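You operate a simulated robot arm through the tools that you are given. There is no shell and no other tool. Be economical: measure what you need, move in short steps, check, and stop when the job is done.

Carry out the task below with a simulated two-armed robot. There is one attempt and no reset: what you move stays moved.

Task
On the ironing board, fold the grey hand towel in half and then in half again.
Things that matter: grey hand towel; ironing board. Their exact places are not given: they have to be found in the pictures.

Only the result counts: the job must be done as asked and must still hold three seconds after the hand-in. Knocking over, shifting, dropping, spilling or breaking anything else fails it. Flat cloth is picked up by pressing the open fingertips on it (5 to 10 N) and closing them slowly along it; thin cloth reads only 2 to 8 mm in the jaws.

Robot
Two 7-joint arms with two-finger parallel grippers on one trunk, on a base that drives. Base frame: it is fixed to the floor where the robot stands at the start and does not move with it; the origin is under the middle of the robot, x ahead of it, y to its left, z up. Units: cm, rad, N and s.
The left shoulder is at the start at [5, 16.8, 115.7], the right one opposite. Places, roughly: ironing board [50, 0, 90]. Payload 1.57 kg a hand.
The TCP of each hand is the grasp point between the finger pads, 3 cm short of the fingertips. In the tool frame z runs along the fingers and y along their closing line. Largest opening 8 cm; finger width 1.7, thickness 1.2; the body of the gripper, 4 by 8.2 cm, starts 8 cm behind the TCP.
Orientation is that of the tool frame in the base frame, as a unit quaternion [x, y, z, w]. With the fingers straight down and closing along the base's y, the tool's x points along the base's -x, its y along +y and its z along -z.

Tools
- The arms move only by the tool play_rows. It takes "left_plan", "right_plan" or both (then of equal length, played together; a hand with none holds still); each is one flat list of numbers, 7 for each row, row after row: the turn, a rotation vector about the base's x, y, z in units of 8 degrees (1.0 is 8 degrees), then the shift along the base's x, y, z in units of 50 mm (1.0 is 50 mm), then the closure, from 0 (fully open) to 1 (shut). In form: [ax, ay, az, x, y, z, claw, ax, ay, az, x, y, z, claw, ...]. A call has 1 to 10 rows; each row shifts and turns the commanded pose from where the row before left it. A call with a number of a shift or a turn outside -1 to 1 is refused whole. Each row takes 0.2 s and may step no farther than 5 cm and 0.15 rad from the row before; otherwise, or with a gripper value out of range, the whole call is refused. Where a pose cannot be reached the arm comes as near as it can. A force on the tool above 40 N (or 10 N above the force at the start of the call, whichever is more), or a blocked arm, ends the call early, and 0.2 s more pass. The fingers move at their own pace (about 4.5 cm/s each) and stop on an object; they squeeze with about 35 N. The grip force told is the motor's: it shows also when the fingers shut on nothing. Time passes only in rows, and 0.2 s behind the last, so rows that do not move let the fingers close. The reply holds the time, the measured pose of the TCP, the force on the tool along the base axes, the opening and the grip force, in the units named above and with some noise.
- Cameras (640 x 400 px; columns grow to the right, rows downward): "scene" is now at [12.36, 0.01, 135.56]; the picture's right is [0.01, -1.00, 0.00], its down [-0.69, -0.01, -0.73] and it looks along [0.73, 0.01, -0.69] (base axes); focal length 286 px, centre (320, 200). "left" rides on the left gripper at [7.2, 0.7, -12.2] in its tool frame; the picture's right is [-0.09, 1.00, 0.00], its down [-0.84, -0.08, -0.54] and it looks along [-0.54, -0.05, 0.84] (tool axes); focal length 238 px, centre (320, 200). "right" rides on the right gripper at [7.2, -0.7, -12.2] in its tool frame; the picture's right is [0.09, 1.00, 0.00], its down [-0.84, 0.08, -0.54] and it looks along [-0.54, 0.05, 0.84] (tool axes); focal length 238 px, centre (320, 200).
- snapshot(camera): a new picture of that camera. The clock stands still meanwhile.
- raise_lower(by): slides the trunk up (or, below 0, down) by that many cm; the arms and the scene camera ride with it, the base frame stays. It gives what a move gives, with no picture.
- steer(legs): drives the robot by 1 to 6 legs, each [ahead, left, turn to the left] in cm, cm and rad, along the robot's own axes; the way and the turn of a leg run together, so that a leg with both is an arc; at most 150 cm and 3.142 rad a leg. The arms and the cameras ride along, it lands a little off, and it stops where it bumps. It gives what a move gives.
- pan_tilt(pan, tilt): turns the head with the scene camera to pan (to the left, within 1.396 rad either way) and tilt (down, from -0.506 to 1.204), counted from straight ahead of the robot. It gives what a move gives.
- pixel_to_xyz(camera, pixels): there is no depth. For up to 12 entries [column, row, z] of the newest picture of that camera ("zoom" is the newest enlarged one), the place [x, y] in the base frame at which the ray of that pixel passes the height z, good to about 0.2 cm. The clock stands still meanwhile.
- enlarge(camera, box): a new picture of the part [left, top, right, bottom] of that camera's present view, enlarged. The clock stands still meanwhile.
- finish_job(): hands the job in; it is judged then, once.

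Work in short steps. Measure before you move; look again where a grasp or a placing could have gone wrong, and mend it. You have 80 turns and 62 pictures in all, those below and enlarged ones among them. Open the grippers and draw the arms clear of the work before you hand the job in, unless the task says otherwise; then end with one line.

The tools are called after "Request:" by a JSON object that holds its "name" and its "arguments". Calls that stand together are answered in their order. play_rows: Moves the arms, as the interface text tells. Its arguments: {"type":"object","properties":{"left_plan":{"type":"array","items":{"type":"number"}},"right_plan":{"type":"array","items":{"type":"number"}}},"required":[]} The other tools are called the same way: raise_lower (by) slides the trunk up or down; steer (legs) drives the base; pan_tilt (pan, tilt) turns the head that bears the scene camera; snapshot (camera) takes a picture; pixel_to_xyz (camera, pixels) gives the place at which the rays of pixels pass given heights; enlarge (camera, box) takes an enlarged picture of a part of a camera's view; finish_job () hands the job in.

At the start:

```text
t: 0.0
left_ee_pos: [41.2, 21.8, 104.28]
left_ee_rot: [0.0, 1.0, 0.001, 0.001]
left_force: [0.3, 0.4, 0.2]
left_finger_gap: 8.02
left_grip_force: 0.1
right_ee_pos: [37.3, -17.25, 110.58]
right_ee_rot: [0.0, 1.0, 0.0, 0.0]
right_force: [0.4, 0.8, -0.1]
right_finger_gap: 7.99
right_grip_force: 0.0
trunk travel left (down, up): [-32.5, 11.8]
robot x, y, heading: [-0.16, -0.19, -0.004]
head pan, tilt: [0.007, 0.756]
```

scene: 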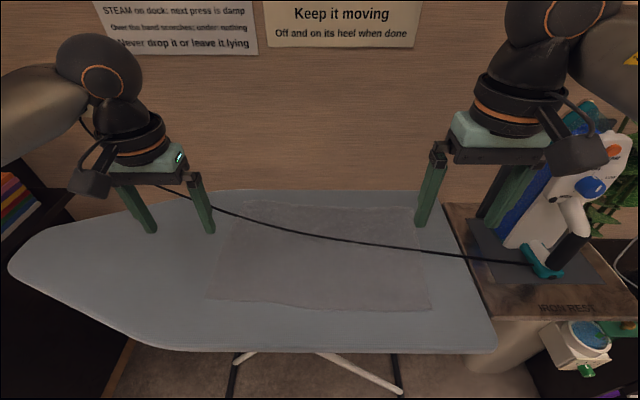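
right: 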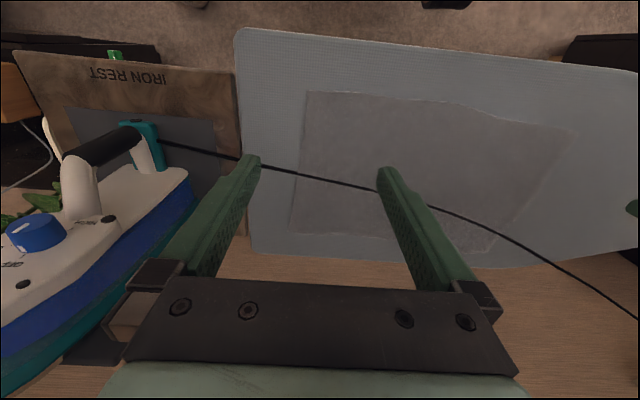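
left: 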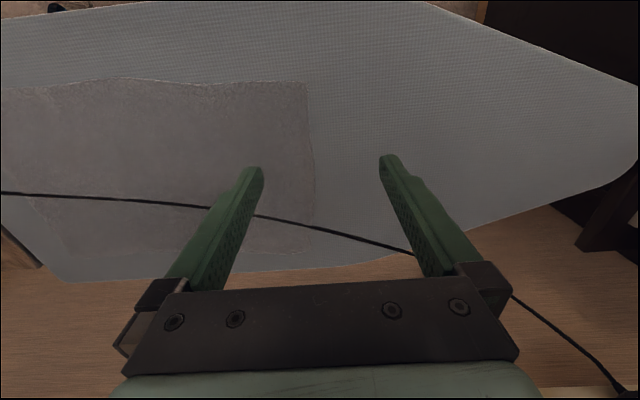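

The towel lies about columns 208-432, rows 203-313 in the scene picture, with the iron's cord crossing over it. I'll enlarge to see the edges and the cord's height.

Request:
{"name": "enlarge", "arguments": {"camera": "scene", "box": [180, 180, 460, 355]}}

Request:
{"name": "pixel_to_xyz", "arguments": {"camera": "scene", "pixels": [[232, 203, 90], [417, 207, 90], [432, 311, 90], [207, 298, 90], [10, 265, 90], [496, 352, 90], [445, 192, 90], [160, 347, 90], [320, 238, 90], [450, 254, 90], [210, 205, 90]]}}

Request:
{"name": "pixel_to_xyz", "arguments": {"camera": "right", "pixels": [[306, 92, 90], [567, 130, 90], [292, 233, 90], [490, 250, 90], [320, 178, 90], [250, 160, 90], [236, 30, 90], [250, 253, 90], [500, 230, 90]]}}

Request:
{"name": "pixel_to_xyz", "arguments": {"camera": "left", "pixels": [[306, 83, 90], [313, 253, 90], [65, 255, 90], [100, 199, 90], [200, 206, 90], [300, 224, 90], [400, 252, 90]]}}

```text
2.29 times, centred on (320, 268) of scene
```

zoom: 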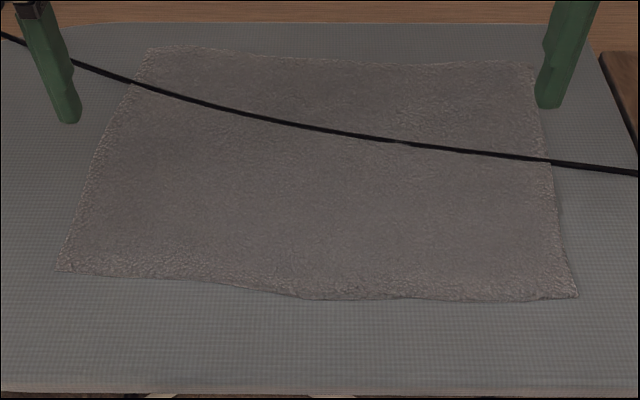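

```text
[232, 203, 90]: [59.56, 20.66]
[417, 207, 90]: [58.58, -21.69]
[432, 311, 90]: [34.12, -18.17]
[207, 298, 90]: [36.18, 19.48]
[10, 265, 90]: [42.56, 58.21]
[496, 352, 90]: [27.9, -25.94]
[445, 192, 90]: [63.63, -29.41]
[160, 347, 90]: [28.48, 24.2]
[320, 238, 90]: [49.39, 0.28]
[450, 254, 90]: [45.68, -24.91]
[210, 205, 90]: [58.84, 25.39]
```

```text
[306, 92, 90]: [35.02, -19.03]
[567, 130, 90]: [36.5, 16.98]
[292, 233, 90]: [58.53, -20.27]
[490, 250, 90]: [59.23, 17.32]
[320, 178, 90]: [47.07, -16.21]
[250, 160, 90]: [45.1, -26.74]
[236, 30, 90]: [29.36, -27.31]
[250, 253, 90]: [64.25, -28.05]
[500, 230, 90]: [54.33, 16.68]
```

```text
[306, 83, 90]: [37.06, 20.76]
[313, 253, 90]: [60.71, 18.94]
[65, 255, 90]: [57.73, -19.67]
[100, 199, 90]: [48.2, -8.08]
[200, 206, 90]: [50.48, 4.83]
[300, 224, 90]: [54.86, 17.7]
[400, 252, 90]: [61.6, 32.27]
```

The zoom shows the towel corners well; the cord's height must be found by comparing views. I measure the cord and corners at two heights from the zoom and the wrist pictures.

Request:
{"name": "pixel_to_xyz", "arguments": {"camera": "zoom", "pixels": [[145, 48, 87.5], [533, 63, 87.5], [578, 295, 87.5], [57, 270, 87.5], [133, 84, 87.5], [250, 114, 87.5], [340, 132, 87.5], [410, 143, 87.5], [548, 160, 87.5], [620, 171, 87.5], [20, 42, 87.5], [300, 297, 87.5]]}}

Request:
{"name": "pixel_to_xyz", "arguments": {"camera": "right", "pixels": [[306, 92, 87.5], [569, 129, 87.5], [292, 233, 87.5], [487, 254, 87.5], [210, 151, 87.5], [270, 165, 87.5], [300, 172, 87.5], [340, 182, 87.5], [370, 189, 87.5], [480, 223, 87.5], [520, 243, 87.5], [560, 267, 87.5]]}}

Request:
{"name": "pixel_to_xyz", "arguments": {"camera": "left", "pixels": [[306, 83, 87.5], [313, 253, 87.5], [65, 255, 87.5], [20, 194, 87.5], [100, 199, 87.5], [200, 206, 87.5], [300, 224, 87.5], [340, 234, 87.5], [400, 252, 87.5], [550, 326, 87.5]]}}

```text
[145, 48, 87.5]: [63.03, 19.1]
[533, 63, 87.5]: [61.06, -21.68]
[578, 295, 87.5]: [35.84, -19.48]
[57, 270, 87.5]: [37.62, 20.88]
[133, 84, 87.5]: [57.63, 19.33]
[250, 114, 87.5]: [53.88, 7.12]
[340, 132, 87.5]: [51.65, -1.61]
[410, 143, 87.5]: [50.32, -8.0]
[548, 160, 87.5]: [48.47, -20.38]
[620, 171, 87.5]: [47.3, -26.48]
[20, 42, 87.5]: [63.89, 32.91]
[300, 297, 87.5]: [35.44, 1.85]
```

```text
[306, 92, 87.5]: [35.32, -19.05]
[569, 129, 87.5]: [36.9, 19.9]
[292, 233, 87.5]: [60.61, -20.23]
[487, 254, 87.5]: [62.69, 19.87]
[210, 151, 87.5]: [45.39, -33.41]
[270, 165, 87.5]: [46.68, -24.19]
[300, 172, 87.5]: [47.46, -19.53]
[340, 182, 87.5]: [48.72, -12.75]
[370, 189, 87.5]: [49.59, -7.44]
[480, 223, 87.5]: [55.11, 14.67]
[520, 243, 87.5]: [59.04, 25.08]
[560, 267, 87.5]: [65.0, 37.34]
```

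```text
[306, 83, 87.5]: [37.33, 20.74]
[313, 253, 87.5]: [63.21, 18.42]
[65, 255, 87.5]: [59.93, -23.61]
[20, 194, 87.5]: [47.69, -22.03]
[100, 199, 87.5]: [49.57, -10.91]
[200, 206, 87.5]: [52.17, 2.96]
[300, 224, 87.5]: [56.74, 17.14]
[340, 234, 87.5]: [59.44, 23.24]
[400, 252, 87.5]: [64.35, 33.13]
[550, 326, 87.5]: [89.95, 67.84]
```

The corners agree at z≈87.5: FL (63,19), FR (61,-21), NR (35.6,-19.3), NL (37.4,20.8). The cord seems to rest on/near the towel at left and rise toward the iron; I look closer at it and the iron.

Request:
{"name": "enlarge", "arguments": {"camera": "scene", "box": [150, 180, 310, 280]}}

Request:
{"name": "enlarge", "arguments": {"camera": "scene", "box": [340, 150, 640, 338]}}

```text
4.00 times, centred on (230, 230) of scene
```

zoom: 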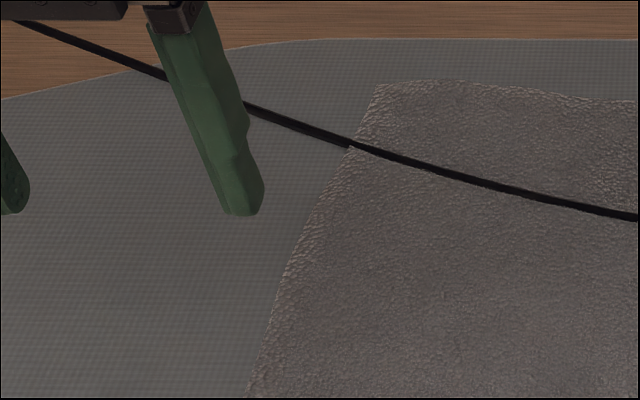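

```text
2.13 times, centred on (490, 244) of scene
```

zoom: 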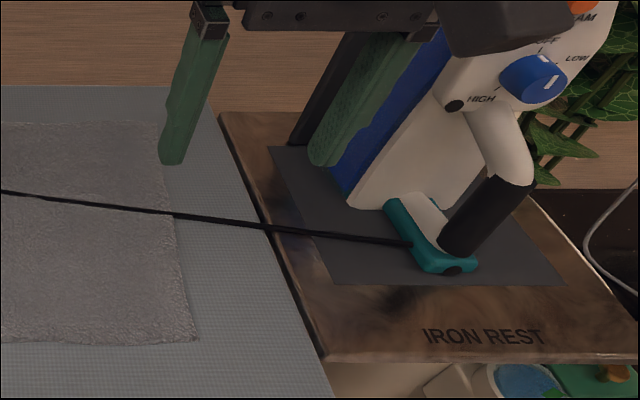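

The cord lies on the towel (zoom 350,145 onward), so I'll first pull the towel out from under it toward the robot/left, gripping the near edge by both corners. First bring both hands above the near corners, fingers nearly closed to 2.5 cm.

Request:
{"name": "play_rows", "arguments": {"left_plan": [0, 0, 0, -0.23, -0.43, -0.5, 0.68, 0, 0, 0, -0.23, -0.43, -0.6, 0.68, 0, 0, 0, 0, 0, -0.6, 0.68, 0, 0, 0, 0, 0, -0.64, 0.68, 0, 0, 0, 0, 0, 0, 0.68], "right_plan": [0, 0, 0, 0, 0.1, -0.9, 0.68, 0, 0, 0, 0, 0.0, -0.9, 0.68, 0, 0, 0, 0, 0, -0.9, 0.68, 0, 0, 0, 0, 0, -0.9, 0.68, 0, 0, 0, 0, 0, 0, 0.68]}}

Request:
{"name": "snapshot", "arguments": {"camera": "left"}}

Request:
{"name": "snapshot", "arguments": {"camera": "right"}}

```text
t: 1.2
left_ee_pos: [38.92, 17.47, 92.63]
left_ee_rot: [0.0, 1.0, 0.0, 0.0]
left_force: [1.0, 0.2, 0.2]
left_finger_gap: 2.55
left_grip_force: 0.1
right_ee_pos: [37.31, -16.75, 92.64]
right_ee_rot: [0.0, 1.0, 0.0, -0.001]
right_force: [-0.4, -0.4, 0.1]
right_finger_gap: 2.56
right_grip_force: 0.0
trunk travel left (down, up): [-32.5, 11.8]
robot x, y, heading: [-0.09, 0.3, -0.004]
head pan, tilt: [0.007, 0.756]
```

```text
55 pictures are left
```

left: 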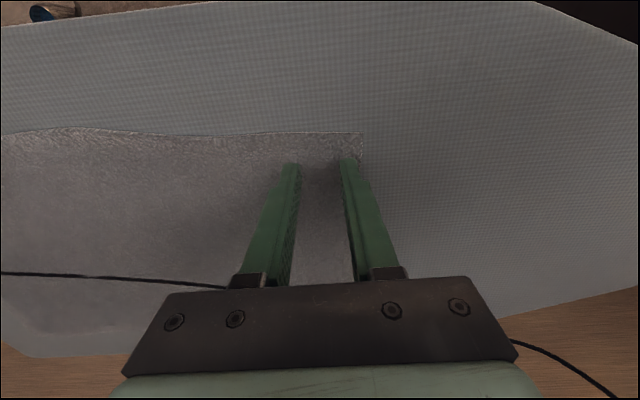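

```text
54 pictures are left
```

right: 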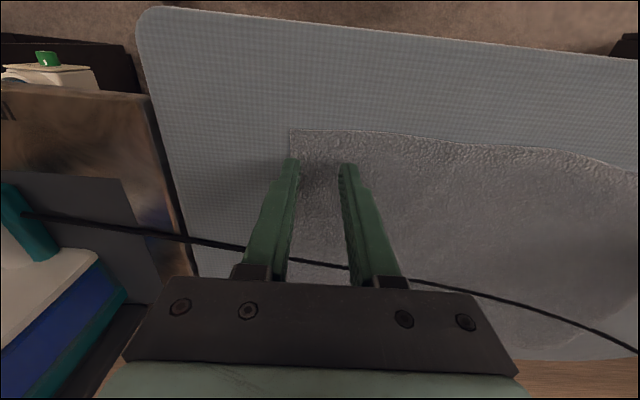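

Both fingertip pairs are just inside the near corners (left 362,133; right 291,128), the outer fingers right at the side edges. I shift each inward 0.8 cm and lower until touch.

Request:
{"name": "play_rows", "arguments": {"left_plan": [0, 0, 0, 0, -0.16, 0, 0.68, 0, 0, 0, 0, 0, -0.15, 0.68, 0, 0, 0, 0, 0, -0.1, 0.68, 0, 0, 0, 0, 0, -0.06, 0.68], "right_plan": [0, 0, 0, 0, 0.16, 0, 0.68, 0, 0, 0, 0, 0, -0.15, 0.68, 0, 0, 0, 0, 0, -0.1, 0.68, 0, 0, 0, 0, 0, -0.06, 0.68]}}

```text
t: 2.2
left_ee_pos: [38.95, 16.69, 91.27]
left_ee_rot: [-0.001, 1.0, 0.001, 0.003]
left_force: [-1.2, 5.6, 16.5]
left_finger_gap: 2.54
left_grip_force: 0.0
right_ee_pos: [37.42, -15.73, 91.27]
right_ee_rot: [0.001, 1.0, 0.0, 0.004]
right_force: [1.0, -4.4, 14.9]
right_finger_gap: 2.53
right_grip_force: 0.2
trunk travel left (down, up): [-32.5, 11.8]
robot x, y, heading: [-0.28, -0.06, 0.002]
head pan, tilt: [0.007, 0.756]
```

Contact at TCP z≈91.3 with 15-16 N; I ease up slightly to about 8 N and close slowly.

Request:
{"name": "play_rows", "arguments": {"left_plan": [0, 0, 0, 0, 0, 0.03, 0.72, 0, 0, 0, 0, 0, 0, 0.77, 0, 0, 0, 0, 0, 0, 0.82, 0, 0, 0, 0, 0, 0, 0.87, 0, 0, 0, 0, 0, 0, 0.92, 0, 0, 0, 0, 0, 0, 0.97, 0, 0, 0, 0, 0, 0, 1, 0, 0, 0, 0, 0, 0, 1], "right_plan": [0, 0, 0, 0, 0, 0.025, 0.72, 0, 0, 0, 0, 0, 0, 0.77, 0, 0, 0, 0, 0, 0, 0.82, 0, 0, 0, 0, 0, 0, 0.87, 0, 0, 0, 0, 0, 0, 0.92, 0, 0, 0, 0, 0, 0, 0.97, 0, 0, 0, 0, 0, 0, 1, 0, 0, 0, 0, 0, 0, 1]}}

Request:
{"name": "snapshot", "arguments": {"camera": "left"}}

Request:
{"name": "snapshot", "arguments": {"camera": "right"}}

```text
t: 4.0
left_ee_pos: [38.82, 16.72, 91.28]
left_ee_rot: [0.0, 1.0, 0.0, 0.001]
left_force: [1.0, -7.8, 12.2]
left_finger_gap: 0.38
left_grip_force: 25.1
right_ee_pos: [37.15, -15.75, 91.31]
right_ee_rot: [0.0, 1.0, 0.001, 0.001]
right_force: [0.1, 3.2, 21.7]
right_finger_gap: 0.46
right_grip_force: 25.3
trunk travel left (down, up): [-32.5, 11.8]
robot x, y, heading: [-0.18, -0.16, -0.001]
head pan, tilt: [0.007, 0.756]
```

```text
53 pictures are left
```

left: 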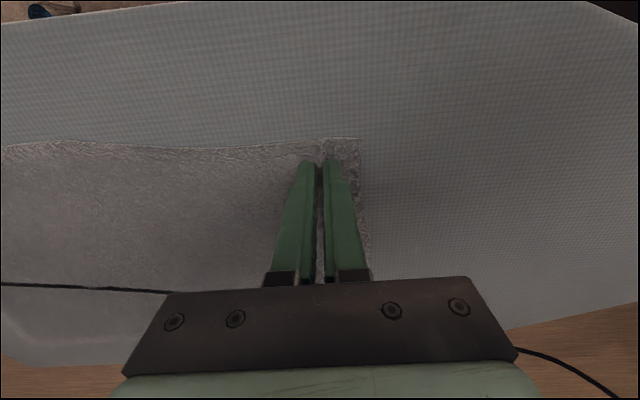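

```text
52 pictures are left
```

right: 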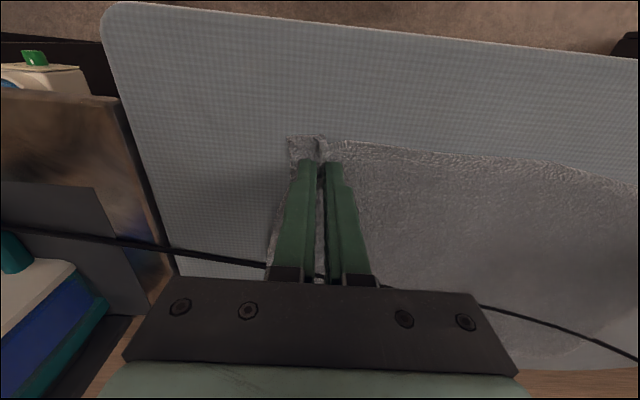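

Both jaws hold cloth (3.8 and 4.6 mm, pleats visible at 322,150). I lift 1 cm and pull slowly 5 cm toward the robot and a little left.

Request:
{"name": "play_rows", "arguments": {"left_plan": [0, 0, 0, 0, 0, 0.1, 1, 0, 0, 0, -0.05, 0.03, 0.1, 1, 0, 0, 0, -0.13, 0.07, 0, 1, 0, 0, 0, -0.13, 0.07, 0, 1, 0, 0, 0, -0.13, 0.07, 0, 1, 0, 0, 0, -0.13, 0.07, 0, 1, 0, 0, 0, -0.13, 0.07, 0, 1, 0, 0, 0, -0.13, 0.07, 0, 1, 0, 0, 0, -0.13, 0.07, 0, 1], "right_plan": [0, 0, 0, 0, 0, 0.1, 1, 0, 0, 0, -0.05, 0.03, 0.1, 1, 0, 0, 0, -0.13, 0.07, 0, 1, 0, 0, 0, -0.13, 0.07, 0, 1, 0, 0, 0, -0.13, 0.07, 0, 1, 0, 0, 0, -0.13, 0.07, 0, 1, 0, 0, 0, -0.13, 0.07, 0, 1, 0, 0, 0, -0.13, 0.07, 0, 1, 0, 0, 0, -0.13, 0.07, 0, 1]}}

Request:
{"name": "snapshot", "arguments": {"camera": "scene"}}

```text
t: 6.0
left_ee_pos: [34.13, 19.3, 92.18]
left_ee_rot: [0.0, 1.0, 0.0, 0.0]
left_force: [-0.8, -6.2, 0.2]
left_finger_gap: 0.38
left_grip_force: 24.9
right_ee_pos: [32.44, -13.15, 92.02]
right_ee_rot: [0.0, 1.0, 0.001, 0.0]
right_force: [0.5, 6.5, -0.1]
right_finger_gap: 0.39
right_grip_force: 24.2
trunk travel left (down, up): [-32.5, 11.8]
robot x, y, heading: [0.06, -0.11, 0.004]
head pan, tilt: [0.007, 0.756]
```

```text
51 pictures are left
```

scene: 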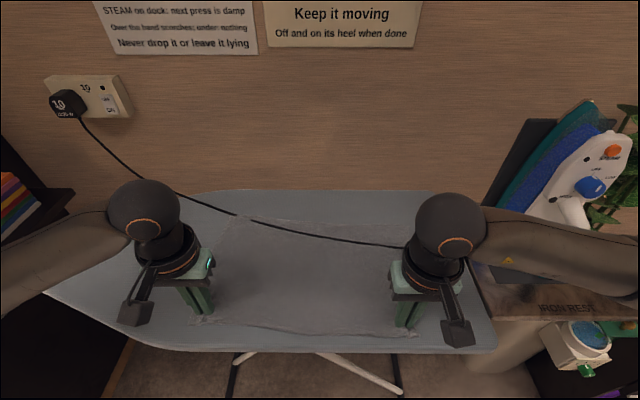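

The towel slid about 4.7 cm and the cord stayed in place, iron upright; the cloth is a bit taut crosswise, so I bring hands 0.6 cm closer and continue pulling.

Request:
{"name": "play_rows", "arguments": {"left_plan": [0, 0, 0, -0.13, 0.0, 0, 1, 0, 0, 0, -0.13, 0.05, 0, 1, 0, 0, 0, -0.13, 0.07, 0, 1, 0, 0, 0, -0.13, 0.07, 0, 1, 0, 0, 0, -0.13, 0.07, 0, 1, 0, 0, 0, -0.13, 0.07, 0, 1, 0, 0, 0, -0.13, 0.07, 0, 1, 0, 0, 0, -0.13, 0.07, 0, 1, 0, 0, 0, -0.13, 0.07, 0, 1], "right_plan": [0, 0, 0, -0.13, 0.1, 0, 1, 0, 0, 0, -0.13, 0.1, 0, 1, 0, 0, 0, -0.13, 0.07, 0, 1, 0, 0, 0, -0.13, 0.07, 0, 1, 0, 0, 0, -0.13, 0.07, 0, 1, 0, 0, 0, -0.13, 0.07, 0, 1, 0, 0, 0, -0.13, 0.07, 0, 1, 0, 0, 0, -0.13, 0.07, 0, 1, 0, 0, 0, -0.13, 0.07, 0, 1]}}

Request:
{"name": "snapshot", "arguments": {"camera": "scene"}}

```text
t: 8.0
left_ee_pos: [28.31, 22.06, 92.05]
left_ee_rot: [0.0, 1.0, -0.001, 0.0]
left_force: [0.6, -2.6, -0.3]
left_finger_gap: 0.37
left_grip_force: 24.3
right_ee_pos: [26.61, -9.83, 92.06]
right_ee_rot: [0.0, 1.0, 0.001, 0.001]
right_force: [-0.2, 2.1, -0.7]
right_finger_gap: 0.36
right_grip_force: 24.0
trunk travel left (down, up): [-32.5, 11.8]
robot x, y, heading: [0.21, -0.16, -0.0]
head pan, tilt: [0.007, 0.756]
```

```text
50 pictures are left
```

scene: 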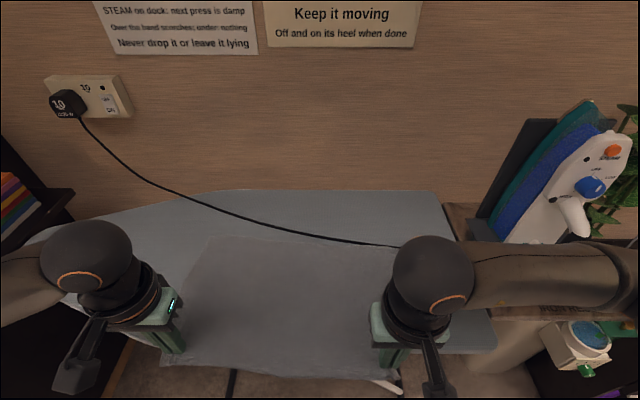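

Request:
{"name": "enlarge", "arguments": {"camera": "scene", "box": [150, 190, 470, 390]}}

Request:
{"name": "pixel_to_xyz", "arguments": {"camera": "zoom", "pixels": [[115, 95, 88], [480, 118, 88], [100, 35, 88], [250, 75, 88], [400, 100, 88], [490, 112, 88], [40, 350, 88]]}}

```text
2.00 times, centred on (310, 290) of scene
```

zoom: 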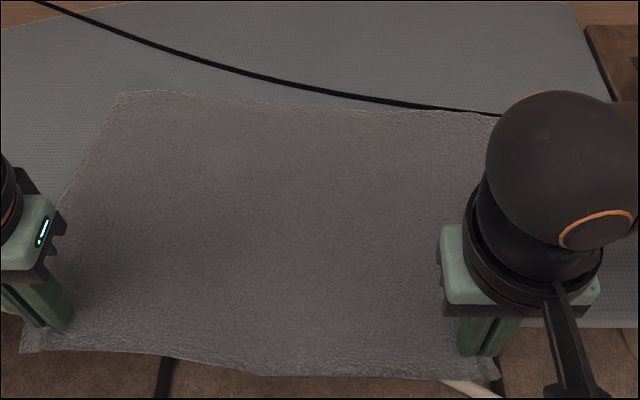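

```text
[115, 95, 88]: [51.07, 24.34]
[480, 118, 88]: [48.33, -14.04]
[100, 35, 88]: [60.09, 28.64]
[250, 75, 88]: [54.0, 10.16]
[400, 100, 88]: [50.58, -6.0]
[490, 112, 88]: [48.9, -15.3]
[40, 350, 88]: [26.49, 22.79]
```

The towel is almost clear of the cord (touching only at zoom 490,112). I pull another 3 cm straight toward the robot.

Request:
{"name": "play_rows", "arguments": {"left_plan": [0, 0, 0, -0.13, 0.0, 0, 1, 0, 0, 0, -0.13, 0.0, 0, 1, 0, 0, 0, -0.13, 0, 0, 1, 0, 0, 0, -0.13, 0, 0, 1, 0, 0, 0, -0.13, 0, 0, 1], "right_plan": [0, 0, 0, -0.13, 0.0, 0, 1, 0, 0, 0, -0.13, 0.0, 0, 1, 0, 0, 0, -0.13, 0, 0, 1, 0, 0, 0, -0.13, 0, 0, 1, 0, 0, 0, -0.13, 0, 0, 1]}}

Request:
{"name": "enlarge", "arguments": {"camera": "scene", "box": [150, 190, 470, 390]}}

```text
t: 9.2
left_ee_pos: [26.59, 21.98, 92.08]
left_ee_rot: [0.0, 1.0, 0.0, -0.001]
left_force: [-0.5, -2.3, -0.8]
left_finger_gap: 0.34
left_grip_force: 24.3
left hand out of reach, approached as far as the arm can: row 4, 5
right_ee_pos: [23.33, -9.81, 92.15]
right_ee_rot: [0.001, 1.0, 0.0, 0.0]
right_force: [1.3, 2.3, 1.1]
right_finger_gap: 0.37
right_grip_force: 25.0
trunk travel left (down, up): [-32.5, 11.8]
robot x, y, heading: [-0.27, -0.27, -0.0]
head pan, tilt: [0.007, 0.756]
```

```text
2.00 times, centred on (310, 290) of scene
```

zoom: 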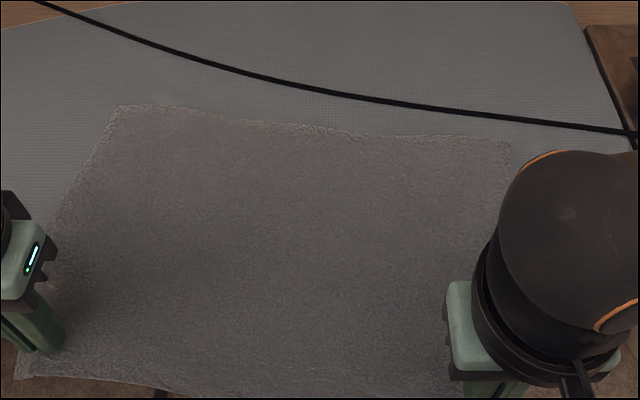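

The towel is now clear of the cord. I measure the far corners and the edges.

Request:
{"name": "pixel_to_xyz", "arguments": {"camera": "zoom", "pixels": [[118, 107, 88], [510, 143, 88], [16, 380, 88], [200, 395, 88], [635, 132, 88], [420, 104, 88], [250, 74, 88]]}}

```text
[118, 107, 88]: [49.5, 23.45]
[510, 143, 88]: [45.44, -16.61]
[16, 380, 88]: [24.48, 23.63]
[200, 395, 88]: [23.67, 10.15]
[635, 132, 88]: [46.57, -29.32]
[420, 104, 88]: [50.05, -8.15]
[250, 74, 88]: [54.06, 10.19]
```

Corners now: FL (49.5,23.5), FR (45.4,-16.6), near edge at x≈24/21. I start folding the near edge over: first half of an arc, up 10 cm.

Request:
{"name": "play_rows", "arguments": {"left_plan": [0, 0, 0, 0.052, -0.027, 0.31, 1, 0, 0, 0, 0.052, -0.027, 0.31, 1, 0, 0, 0, 0.152, -0.027, 0.28, 1, 0, 0, 0, 0.152, -0.027, 0.28, 1, 0, 0, 0, 0.236, -0.027, 0.22, 1, 0, 0, 0, 0.236, -0.027, 0.22, 1, 0, 0, 0, 0.299, -0.027, 0.14, 1, 0, 0, 0, 0.299, -0.027, 0.14, 1, 0, 0, 0, 0.331, -0.027, 0.05, 1, 0, 0, 0, 0.331, -0.027, 0.05, 1], "right_plan": [0, 0, 0, 0.051, -0.032, 0.31, 1, 0, 0, 0, 0.051, -0.032, 0.31, 1, 0, 0, 0, 0.147, -0.032, 0.28, 1, 0, 0, 0, 0.147, -0.032, 0.28, 1, 0, 0, 0, 0.229, -0.032, 0.22, 1, 0, 0, 0, 0.229, -0.032, 0.22, 1, 0, 0, 0, 0.289, -0.032, 0.14, 1, 0, 0, 0, 0.289, -0.032, 0.14, 1, 0, 0, 0, 0.32, -0.032, 0.05, 1, 0, 0, 0, 0.32, -0.032, 0.05, 1]}}

Request:
{"name": "snapshot", "arguments": {"camera": "scene"}}

```text
t: 11.4
left_ee_pos: [37.19, 20.46, 102.24]
left_ee_rot: [0.001, 1.0, -0.001, 0.001]
left_force: [-0.7, -3.9, -0.4]
left_finger_gap: 0.35
left_grip_force: 25.0
right_ee_pos: [33.83, -11.45, 102.06]
right_ee_rot: [0.0, 1.0, 0.001, 0.0]
right_force: [1.0, 4.1, -0.6]
right_finger_gap: 0.35
right_grip_force: 24.5
trunk travel left (down, up): [-32.5, 11.8]
robot x, y, heading: [-0.1, 0.23, 0.003]
head pan, tilt: [0.007, 0.756]
```

```text
47 pictures are left
```

scene: 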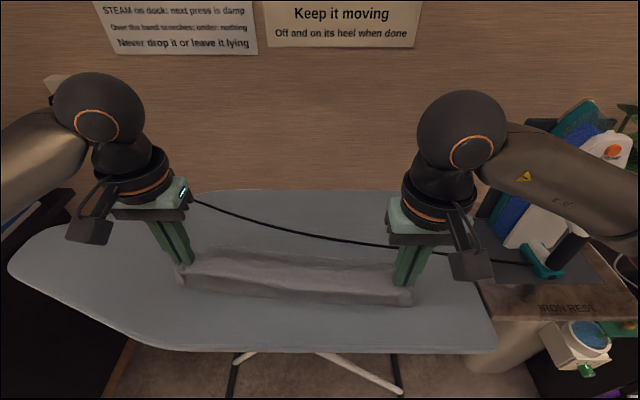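

The cloth stands as a fold, held at 102 cm. I bring it down on the far side over the far edge.

Request:
{"name": "play_rows", "arguments": {"left_plan": [0, 0, 0, 0.334, -0.032, -0.05, 1, 0, 0, 0, 0.334, -0.032, -0.05, 1, 0, 0, 0, 0.301, -0.032, -0.14, 1, 0, 0, 0, 0.301, -0.032, -0.14, 1, 0, 0, 0, 0.239, -0.032, -0.22, 1, 0, 0, 0, 0.239, -0.032, -0.22, 1, 0, 0, 0, 0.153, -0.032, -0.28, 1, 0, 0, 0, 0.153, -0.032, -0.28, 1, 0, 0, 0, 0.053, -0.032, -0.27, 1, 0, 0, 0, 0.053, -0.032, -0.27, 1], "right_plan": [0, 0, 0, 0.315, -0.022, -0.05, 1, 0, 0, 0, 0.315, -0.022, -0.05, 1, 0, 0, 0, 0.285, -0.022, -0.14, 1, 0, 0, 0, 0.285, -0.022, -0.14, 1, 0, 0, 0, 0.225, -0.022, -0.22, 1, 0, 0, 0, 0.225, -0.022, -0.22, 1, 0, 0, 0, 0.145, -0.022, -0.28, 1, 0, 0, 0, 0.145, -0.022, -0.28, 1, 0, 0, 0, 0.05, -0.022, -0.27, 1, 0, 0, 0, 0.05, -0.022, -0.27, 1]}}

Request:
{"name": "enlarge", "arguments": {"camera": "scene", "box": [150, 190, 470, 390]}}

Request:
{"name": "snapshot", "arguments": {"camera": "right"}}

Request:
{"name": "snapshot", "arguments": {"camera": "left"}}

```text
t: 13.6
left_ee_pos: [48.03, 18.87, 92.47]
left_ee_rot: [-0.001, 1.0, 0.0, 0.0]
left_force: [-0.5, -2.1, 0.7]
left_finger_gap: 0.36
left_grip_force: 24.6
right_ee_pos: [44.0, -12.68, 92.49]
right_ee_rot: [0.0, 1.0, 0.001, 0.001]
right_force: [0.9, 2.0, 3.2]
right_finger_gap: 0.37
right_grip_force: 24.5
trunk travel left (down, up): [-32.5, 11.8]
robot x, y, heading: [0.39, -0.2, -0.004]
head pan, tilt: [0.007, 0.756]
```

```text
2.00 times, centred on (310, 290) of scene
```

zoom: 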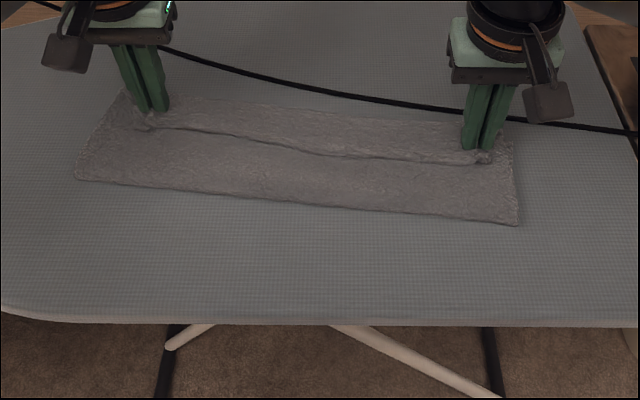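

```text
45 pictures are left
```

right: 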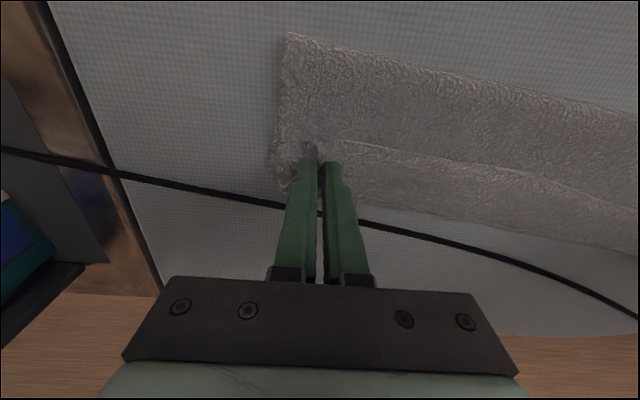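

```text
44 pictures are left
```

left: 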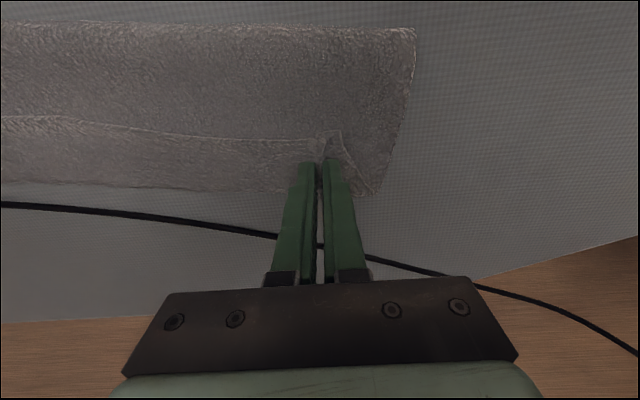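

The near edge has landed but a line runs between the grips (zoom 150,128 → 490,157) short of the far edge. I measure those lines.

Request:
{"name": "pixel_to_xyz", "arguments": {"camera": "zoom", "pixels": [[125, 93, 88.3], [200, 98, 88.3], [300, 105, 88.3], [440, 117, 88.3], [510, 143, 88.3], [160, 130, 88.8], [320, 152, 88.8], [480, 160, 88.8], [78, 178, 88.8], [518, 222, 88.8], [300, 200, 88.8]]}}

```text
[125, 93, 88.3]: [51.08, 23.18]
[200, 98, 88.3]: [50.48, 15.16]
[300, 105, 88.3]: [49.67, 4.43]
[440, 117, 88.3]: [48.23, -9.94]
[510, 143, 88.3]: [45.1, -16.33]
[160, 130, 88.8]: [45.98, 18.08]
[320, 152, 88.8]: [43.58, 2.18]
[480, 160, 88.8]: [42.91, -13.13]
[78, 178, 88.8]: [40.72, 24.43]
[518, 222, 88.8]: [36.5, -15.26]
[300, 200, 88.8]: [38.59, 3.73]
```

The hem has folded back because the clamped grip keeps the cloth pointing away (fold line at x≈40.7/36.5, too far forward). Better: lift the towel to hang, lay its free edge on the robot side, and fold back toward the robot, which suits the grip; first I lift the hands and shift back.

Request:
{"name": "play_rows", "arguments": {"left_plan": [0, 0, 0, -0.05, 0, 0.25, 1, 0, 0, 0, -0.15, 0, 0.25, 1, 0, 0, 0, -0.2, 0, 0.25, 1, 0, 0, 0, -0.2, 0, 0.25, 1, 0, 0, 0, -0.2, 0, 0.25, 1, 0, 0, 0, -0.2, 0, 0.25, 1, 0, 0, 0, -0.2, 0, 0.25, 1, 0, 0, 0, -0.2, 0, 0.25, 1, 0, 0, 0, -0.2, 0, 0.25, 1, 0, 0, 0, -0.2, 0, 0.25, 1], "right_plan": [0, 0, 0, -0.05, 0, 0.25, 1, 0, 0, 0, -0.1, 0, 0.25, 1, 0, 0, 0, -0.1, 0, 0.25, 1, 0, 0, 0, -0.1, 0, 0.25, 1, 0, 0, 0, -0.1, 0, 0.25, 1, 0, 0, 0, -0.1, 0, 0.25, 1, 0, 0, 0, -0.1, 0, 0.25, 1, 0, 0, 0, -0.1, 0, 0.25, 1, 0, 0, 0, -0.1, 0, 0.25, 1, 0, 0, 0, -0.1, 0, 0.25, 1]}}

Request:
{"name": "snapshot", "arguments": {"camera": "scene"}}

```text
t: 15.8
left_ee_pos: [38.92, 18.77, 105.25]
left_ee_rot: [0.0, 1.0, 0.0, -0.001]
left_force: [-0.6, -1.2, -0.1]
left_finger_gap: 0.35
left_grip_force: 24.8
right_ee_pos: [39.15, -12.48, 105.11]
right_ee_rot: [0.0, 1.0, -0.001, 0.0]
right_force: [0.8, 0.4, -0.1]
right_finger_gap: 0.35
right_grip_force: 24.3
trunk travel left (down, up): [-32.5, 11.8]
robot x, y, heading: [0.02, -0.07, 0.002]
head pan, tilt: [0.007, 0.756]
```

```text
43 pictures are left
```

scene: 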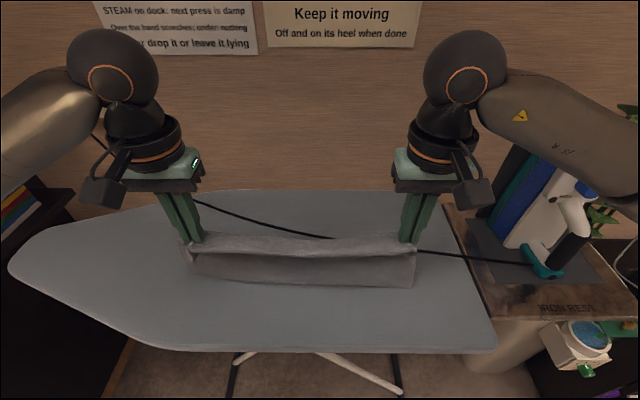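

The cloth hangs cleanly from both grips with the hem on the near side. I raise the trunk 11 cm to lift it fully.

Request:
{"name": "raise_lower", "arguments": {"by": 11}}

Request:
{"name": "snapshot", "arguments": {"camera": "scene"}}

```text
t: 17.2
left_ee_pos: [39.04, 18.83, 116.26]
left_ee_rot: [0.0, 1.0, -0.001, 0.0]
left_force: [-0.1, -0.6, -0.3]
left_finger_gap: 0.34
left_grip_force: 25.0
right_ee_pos: [39.21, -12.48, 116.1]
right_ee_rot: [0.0, 1.0, 0.0, 0.0]
right_force: [0.7, 0.3, -0.5]
right_finger_gap: 0.36
right_grip_force: 24.5
trunk travel left (down, up): [-43.5, 0.8]
robot x, y, heading: [0.02, -0.59, -0.006]
head pan, tilt: [0.007, 0.756]
```

```text
42 pictures are left
```

scene: 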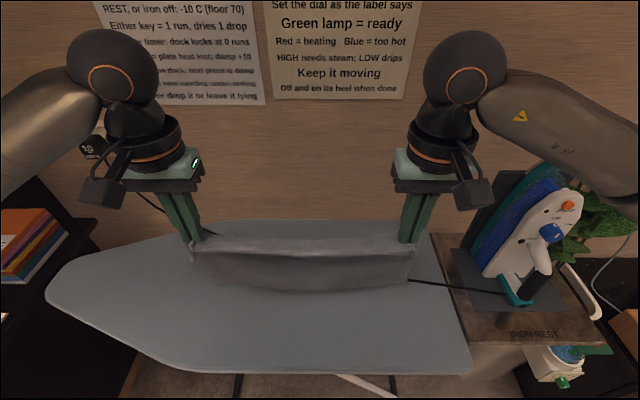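

The towel's lower edge just about touches the board. I lift 3 cm more, move back to x≈32 and let it settle.

Request:
{"name": "play_rows", "arguments": {"left_plan": [0, 0, 0, 0, 0, 0.3, 1, 0, 0, 0, 0, 0, 0.3, 1, 0, 0, 0, -0.23, 0, 0, 1, 0, 0, 0, -0.23, 0, 0, 1, 0, 0, 0, -0.23, 0, 0, 1, 0, 0, 0, -0.23, 0, 0, 1, 0, 0, 0, -0.23, 0, 0, 1, 0, 0, 0, -0.23, 0, 0, 1, 0, 0, 0, 0, 0, 0, 1, 0, 0, 0, 0, 0, 0, 1], "right_plan": [0, 0, 0, 0, 0, 0.3, 1, 0, 0, 0, 0, 0, 0.3, 1, 0, 0, 0, -0.23, 0, 0, 1, 0, 0, 0, -0.23, 0, 0, 1, 0, 0, 0, -0.23, 0, 0, 1, 0, 0, 0, -0.23, 0, 0, 1, 0, 0, 0, -0.23, 0, 0, 1, 0, 0, 0, -0.23, 0, 0, 1, 0, 0, 0, 0, 0, 0, 1, 0, 0, 0, 0, 0, 0, 1]}}

Request:
{"name": "snapshot", "arguments": {"camera": "scene"}}

```text
t: 19.4
left_ee_pos: [32.08, 18.64, 119.12]
left_ee_rot: [-0.001, 1.0, 0.0, 0.0]
left_force: [0.3, -1.1, 1.0]
left_finger_gap: 0.39
left_grip_force: 24.5
right_ee_pos: [32.19, -12.86, 119.0]
right_ee_rot: [-0.001, 1.0, 0.0, -0.001]
right_force: [0.1, 1.3, -0.3]
right_finger_gap: 0.36
right_grip_force: 24.5
trunk travel left (down, up): [-43.5, 0.8]
robot x, y, heading: [0.16, -0.19, 0.004]
head pan, tilt: [0.007, 0.756]
```

```text
41 pictures are left
```

scene: 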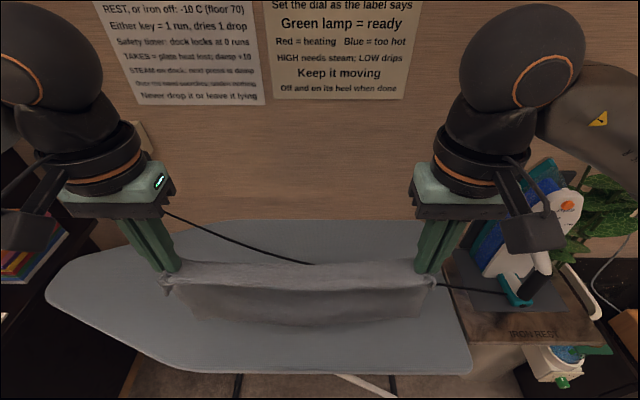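

The towel hangs free; I check where its lower edge (row ~322) is.

Request:
{"name": "pixel_to_xyz", "arguments": {"camera": "scene", "pixels": [[184, 311, 92], [300, 324, 92], [422, 318, 92], [300, 324, 89], [300, 370, 88], [180, 366, 88], [400, 373, 88]]}}

```text
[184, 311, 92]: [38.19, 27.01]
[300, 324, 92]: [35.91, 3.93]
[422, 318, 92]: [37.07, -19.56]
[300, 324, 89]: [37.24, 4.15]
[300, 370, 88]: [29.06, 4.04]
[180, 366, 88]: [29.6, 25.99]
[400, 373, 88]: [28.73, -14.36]
```

The apparent lower edge seems higher than expected; I look from the wrist camera to check the hanging shape.

Request:
{"name": "enlarge", "arguments": {"camera": "scene", "box": [120, 220, 480, 400]}}

Request:
{"name": "snapshot", "arguments": {"camera": "left"}}

```text
1.78 times, centred on (300, 310) of scene
```

zoom: 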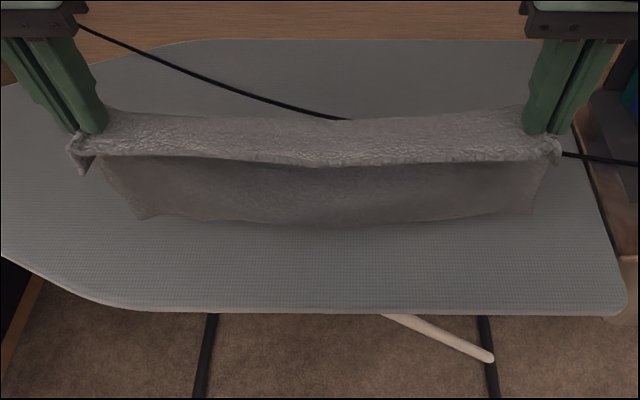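

```text
39 pictures are left
```

left: 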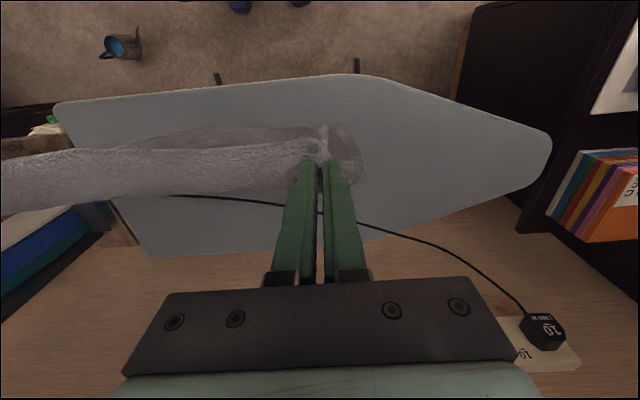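

The cloth droops forward in a curve, its lower edge near x≈36, z≈91. I move the hands back 3 cm, wait, and lower until the edge touches the board.

Request:
{"name": "play_rows", "arguments": {"left_plan": [0, 0, 0, -0.2, 0, 0, 1, 0, 0, 0, -0.2, 0, 0, 1, 0, 0, 0, -0.2, 0, 0, 1, 0, 0, 0, 0, 0, 0, 1, 0, 0, 0, 0, 0, 0, 1, 0, 0, 0, 0, 0, -0.2, 1, 0, 0, 0, 0, 0, -0.2, 1, 0, 0, 0, 0, 0, -0.2, 1, 0, 0, 0, 0, 0, -0.2, 1], "right_plan": [0, 0, 0, -0.2, 0, 0, 1, 0, 0, 0, -0.2, 0, 0, 1, 0, 0, 0, -0.2, 0, 0, 1, 0, 0, 0, 0, 0, 0, 1, 0, 0, 0, 0, 0, 0, 1, 0, 0, 0, 0, 0, -0.2, 1, 0, 0, 0, 0, 0, -0.2, 1, 0, 0, 0, 0, 0, -0.2, 1, 0, 0, 0, 0, 0, -0.2, 1]}}

Request:
{"name": "enlarge", "arguments": {"camera": "scene", "box": [120, 220, 480, 400]}}

```text
t: 21.4
left_ee_pos: [29.02, 18.7, 115.09]
left_ee_rot: [-0.001, 1.0, 0.0, 0.001]
left_force: [0.5, -0.2, -0.2]
left_finger_gap: 0.36
left_grip_force: 24.5
right_ee_pos: [29.19, -12.61, 115.03]
right_ee_rot: [0.0, 1.0, 0.001, 0.0]
right_force: [0.0, 0.6, 0.1]
right_finger_gap: 0.36
right_grip_force: 24.1
trunk travel left (down, up): [-43.5, 0.8]
robot x, y, heading: [-0.39, 0.08, -0.001]
head pan, tilt: [0.007, 0.756]
```

```text
1.78 times, centred on (300, 310) of scene
```

zoom: 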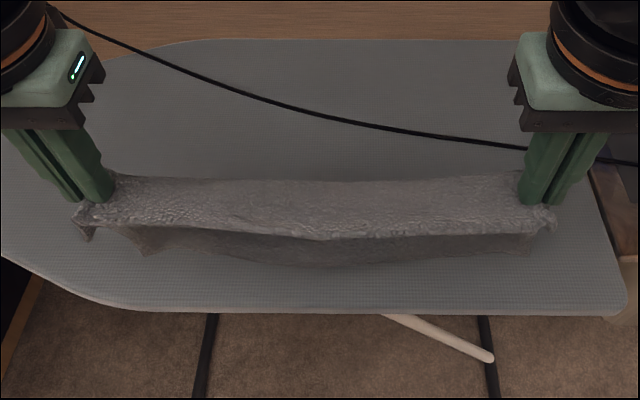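

I check where the lower edge now is (zoom 150,254; 330,265; 535,250).

Request:
{"name": "pixel_to_xyz", "arguments": {"camera": "zoom", "pixels": [[150, 254, 88], [330, 265, 88], [535, 250, 88], [150, 254, 90], [330, 265, 90], [535, 250, 90], [330, 315, 87.5]]}}

```text
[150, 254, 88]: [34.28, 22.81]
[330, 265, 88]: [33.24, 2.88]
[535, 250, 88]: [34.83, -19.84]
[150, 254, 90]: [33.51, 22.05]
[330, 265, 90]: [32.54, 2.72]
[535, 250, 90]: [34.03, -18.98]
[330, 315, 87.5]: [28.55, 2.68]
```

The lower edge lies at x≈33.5 near the board. I now carry the hands forward while lowering, so the bottom half lays out ahead of that edge.

Request:
{"name": "play_rows", "arguments": {"left_plan": [0, 0, 0, 0.05, 0, -0.15, 1, 0, 0, 0, 0.25, 0, -0.04, 1, 0, 0, 0, 0.25, 0, -0.04, 1, 0, 0, 0, 0.25, 0, -0.08, 1, 0, 0, 0, 0.25, 0, -0.1, 1, 0, 0, 0, 0.25, 0, -0.1, 1, 0, 0, 0, 0.25, 0, -0.15, 1, 0, 0, 0, 0.25, 0, -0.15, 1, 0, 0, 0, 0.25, 0, -0.18, 1, 0, 0, 0, 0.25, 0, -0.18, 1], "right_plan": [0, 0, 0, 0.05, 0, -0.15, 1, 0, 0, 0, 0.25, 0, -0.04, 1, 0, 0, 0, 0.25, 0, -0.04, 1, 0, 0, 0, 0.25, 0, -0.08, 1, 0, 0, 0, 0.25, 0, -0.1, 1, 0, 0, 0, 0.25, 0, -0.1, 1, 0, 0, 0, 0.25, 0, -0.15, 1, 0, 0, 0, 0.25, 0, -0.15, 1, 0, 0, 0, 0.25, 0, -0.18, 1, 0, 0, 0, 0.25, 0, -0.18, 1]}}

Request:
{"name": "enlarge", "arguments": {"camera": "scene", "box": [120, 200, 480, 400]}}

```text
t: 23.6
left_ee_pos: [40.59, 18.74, 109.28]
left_ee_rot: [0.0, 1.0, 0.0, 0.0]
left_force: [0.0, -0.8, -0.2]
left_finger_gap: 0.36
left_grip_force: 24.6
right_ee_pos: [40.77, -12.58, 109.1]
right_ee_rot: [-0.001, 1.0, 0.001, 0.0]
right_force: [0.2, 0.7, -0.7]
right_finger_gap: 0.37
right_grip_force: 24.6
trunk travel left (down, up): [-43.5, 0.8]
robot x, y, heading: [-0.26, -0.07, -0.001]
head pan, tilt: [0.007, 0.756]
```

```text
1.78 times, centred on (300, 300) of scene
```

zoom: 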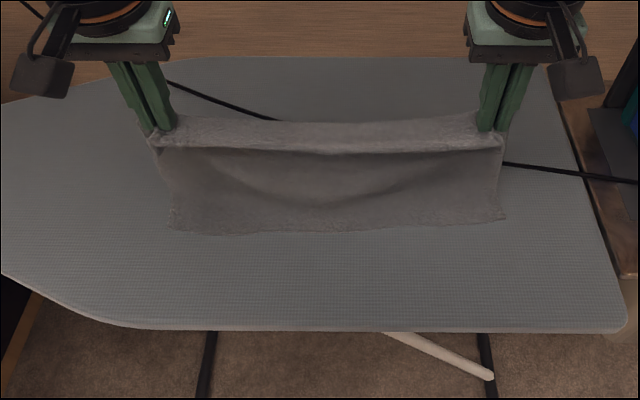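

The free edge is now at zoom rows 218-235; I measure whether it stayed put.

Request:
{"name": "pixel_to_xyz", "arguments": {"camera": "zoom", "pixels": [[172, 228, 88], [330, 235, 88], [505, 220, 88]]}}

```text
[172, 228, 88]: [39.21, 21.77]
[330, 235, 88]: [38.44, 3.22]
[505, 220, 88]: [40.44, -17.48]
```

The edge slid forward to x≈39 (it was barely touching). I lift clear, go back to x≈30.5, and this time lower further before going forward.

Request:
{"name": "play_rows", "arguments": {"left_plan": [0, 0, 0, 0, 0, 0.5, 1, 0, 0, 0, 0, 0, 0.5, 1, 0, 0, 0, -0.3, 0, 0.4, 1, 0, 0, 0, -0.4, 0, 0.2, 1, 0, 0, 0, -0.4, 0, 0, 1, 0, 0, 0, -0.4, 0, 0, 1, 0, 0, 0, -0.3, 0, 0, 1, 0, 0, 0, -0.2, 0, 0, 1, 0, 0, 0, 0, 0, 0, 1, 0, 0, 0, 0, 0, 0, 1], "right_plan": [0, 0, 0, 0, 0, 0.5, 1, 0, 0, 0, 0, 0, 0.5, 1, 0, 0, 0, -0.33, 0, 0.4, 1, 0, 0, 0, -0.4, 0, 0.2, 1, 0, 0, 0, -0.4, 0, 0, 1, 0, 0, 0, -0.4, 0, 0, 1, 0, 0, 0, -0.3, 0, 0, 1, 0, 0, 0, -0.2, 0, 0, 1, 0, 0, 0, 0, 0, 0, 1, 0, 0, 0, 0, 0, 0, 1]}}

Request:
{"name": "play_rows", "arguments": {"left_plan": [0, 0, 0, 0, 0, 0, 1, 0, 0, 0, 0, 0, -0.2, 1, 0, 0, 0, 0, 0, -0.2, 1, 0, 0, 0, 0, 0, -0.2, 1, 0, 0, 0, 0, 0, -0.2, 1, 0, 0, 0, 0, 0, -0.2, 1, 0, 0, 0, 0, 0, -0.2, 1, 0, 0, 0, 0, 0, -0.2, 1, 0, 0, 0, 0, 0, -0.1, 1], "right_plan": [0, 0, 0, 0, 0, 0, 1, 0, 0, 0, 0, 0, -0.2, 1, 0, 0, 0, 0, 0, -0.2, 1, 0, 0, 0, 0, 0, -0.2, 1, 0, 0, 0, 0, 0, -0.2, 1, 0, 0, 0, 0, 0, -0.2, 1, 0, 0, 0, 0, 0, -0.2, 1, 0, 0, 0, 0, 0, -0.2, 1, 0, 0, 0, 0, 0, -0.1, 1]}}

Request:
{"name": "enlarge", "arguments": {"camera": "scene", "box": [120, 200, 480, 400]}}

```text
t: 25.8
left_ee_pos: [30.51, 18.62, 117.2]
left_ee_rot: [0.0, 1.0, 0.001, -0.001]
left_force: [1.0, -0.9, -0.5]
left_finger_gap: 0.37
left_grip_force: 24.4
right_ee_pos: [30.5, -12.68, 117.08]
right_ee_rot: [0.0, 1.0, 0.001, 0.0]
right_force: [-0.6, 1.0, -0.4]
right_finger_gap: 0.36
right_grip_force: 24.4
trunk travel left (down, up): [-43.5, 0.8]
robot x, y, heading: [-0.17, 0.41, 0.0]
head pan, tilt: [0.007, 0.756]
```

```text
t: 27.8
left_ee_pos: [30.56, 18.78, 109.87]
left_ee_rot: [0.0, 1.0, -0.002, 0.0]
left_force: [-0.1, -0.8, -1.3]
left_finger_gap: 0.34
left_grip_force: 25.0
right_ee_pos: [30.47, -12.53, 109.78]
right_ee_rot: [-0.001, 1.0, 0.0, 0.0]
right_force: [0.2, 1.8, -0.2]
right_finger_gap: 0.35
right_grip_force: 24.8
trunk travel left (down, up): [-43.5, 0.8]
robot x, y, heading: [-0.13, -0.07, 0.001]
head pan, tilt: [0.007, 0.756]
```

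```text
1.78 times, centred on (300, 300) of scene
```

zoom: 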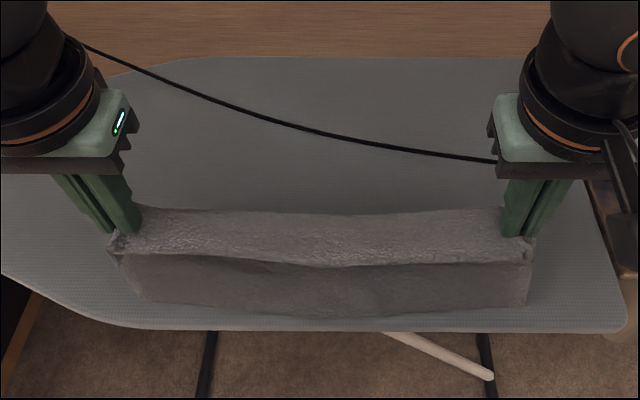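

The edge now touches near the board's near edge (zoom rows ~302-318); measuring it.

Request:
{"name": "pixel_to_xyz", "arguments": {"camera": "zoom", "pixels": [[150, 302, 88], [360, 318, 88], [527, 308, 88], [360, 333, 87.5]]}}

```text
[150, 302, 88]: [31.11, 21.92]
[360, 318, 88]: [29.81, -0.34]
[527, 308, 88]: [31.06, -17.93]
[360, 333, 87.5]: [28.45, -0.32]
```

Edge at x≈30-31 on the board. Now forward 11 cm while lowering 9 cm.

Request:
{"name": "play_rows", "arguments": {"left_plan": [0, 0, 0, 0.15, 0, -0.12, 1, 0, 0, 0, 0.22, 0, -0.15, 1, 0, 0, 0, 0.22, 0, -0.18, 1, 0, 0, 0, 0.22, 0, -0.18, 1, 0, 0, 0, 0.22, 0, -0.18, 1, 0, 0, 0, 0.22, 0, -0.18, 1, 0, 0, 0, 0.22, 0, -0.18, 1, 0, 0, 0, 0.22, 0, -0.2, 1, 0, 0, 0, 0.22, 0, -0.2, 1, 0, 0, 0, 0.1, 0, -0.2, 1], "right_plan": [0, 0, 0, 0.15, 0, -0.12, 1, 0, 0, 0, 0.22, 0, -0.15, 1, 0, 0, 0, 0.22, 0, -0.18, 1, 0, 0, 0, 0.22, 0, -0.18, 1, 0, 0, 0, 0.22, 0, -0.18, 1, 0, 0, 0, 0.22, 0, -0.18, 1, 0, 0, 0, 0.22, 0, -0.18, 1, 0, 0, 0, 0.22, 0, -0.2, 1, 0, 0, 0, 0.22, 0, -0.2, 1, 0, 0, 0, 0.1, 0, -0.2, 1]}}

Request:
{"name": "enlarge", "arguments": {"camera": "scene", "box": [120, 200, 480, 400]}}

```text
t: 30.0
left_ee_pos: [40.84, 18.68, 100.91]
left_ee_rot: [0.0, 1.0, 0.0, 0.0]
left_force: [0.9, -0.3, -1.0]
left_finger_gap: 0.37
left_grip_force: 24.4
right_ee_pos: [40.55, -12.59, 100.86]
right_ee_rot: [0.0, 1.0, 0.0, 0.0]
right_force: [0.6, 1.0, -0.2]
right_finger_gap: 0.37
right_grip_force: 24.1
trunk travel left (down, up): [-43.5, 0.8]
robot x, y, heading: [-0.08, -0.46, -0.005]
head pan, tilt: [0.007, 0.756]
```

```text
1.78 times, centred on (300, 300) of scene
```

zoom: 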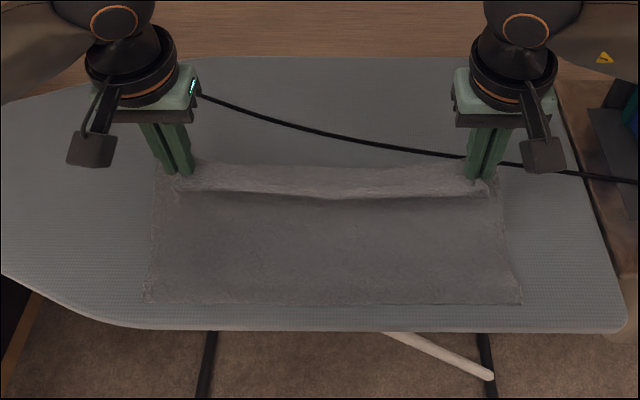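

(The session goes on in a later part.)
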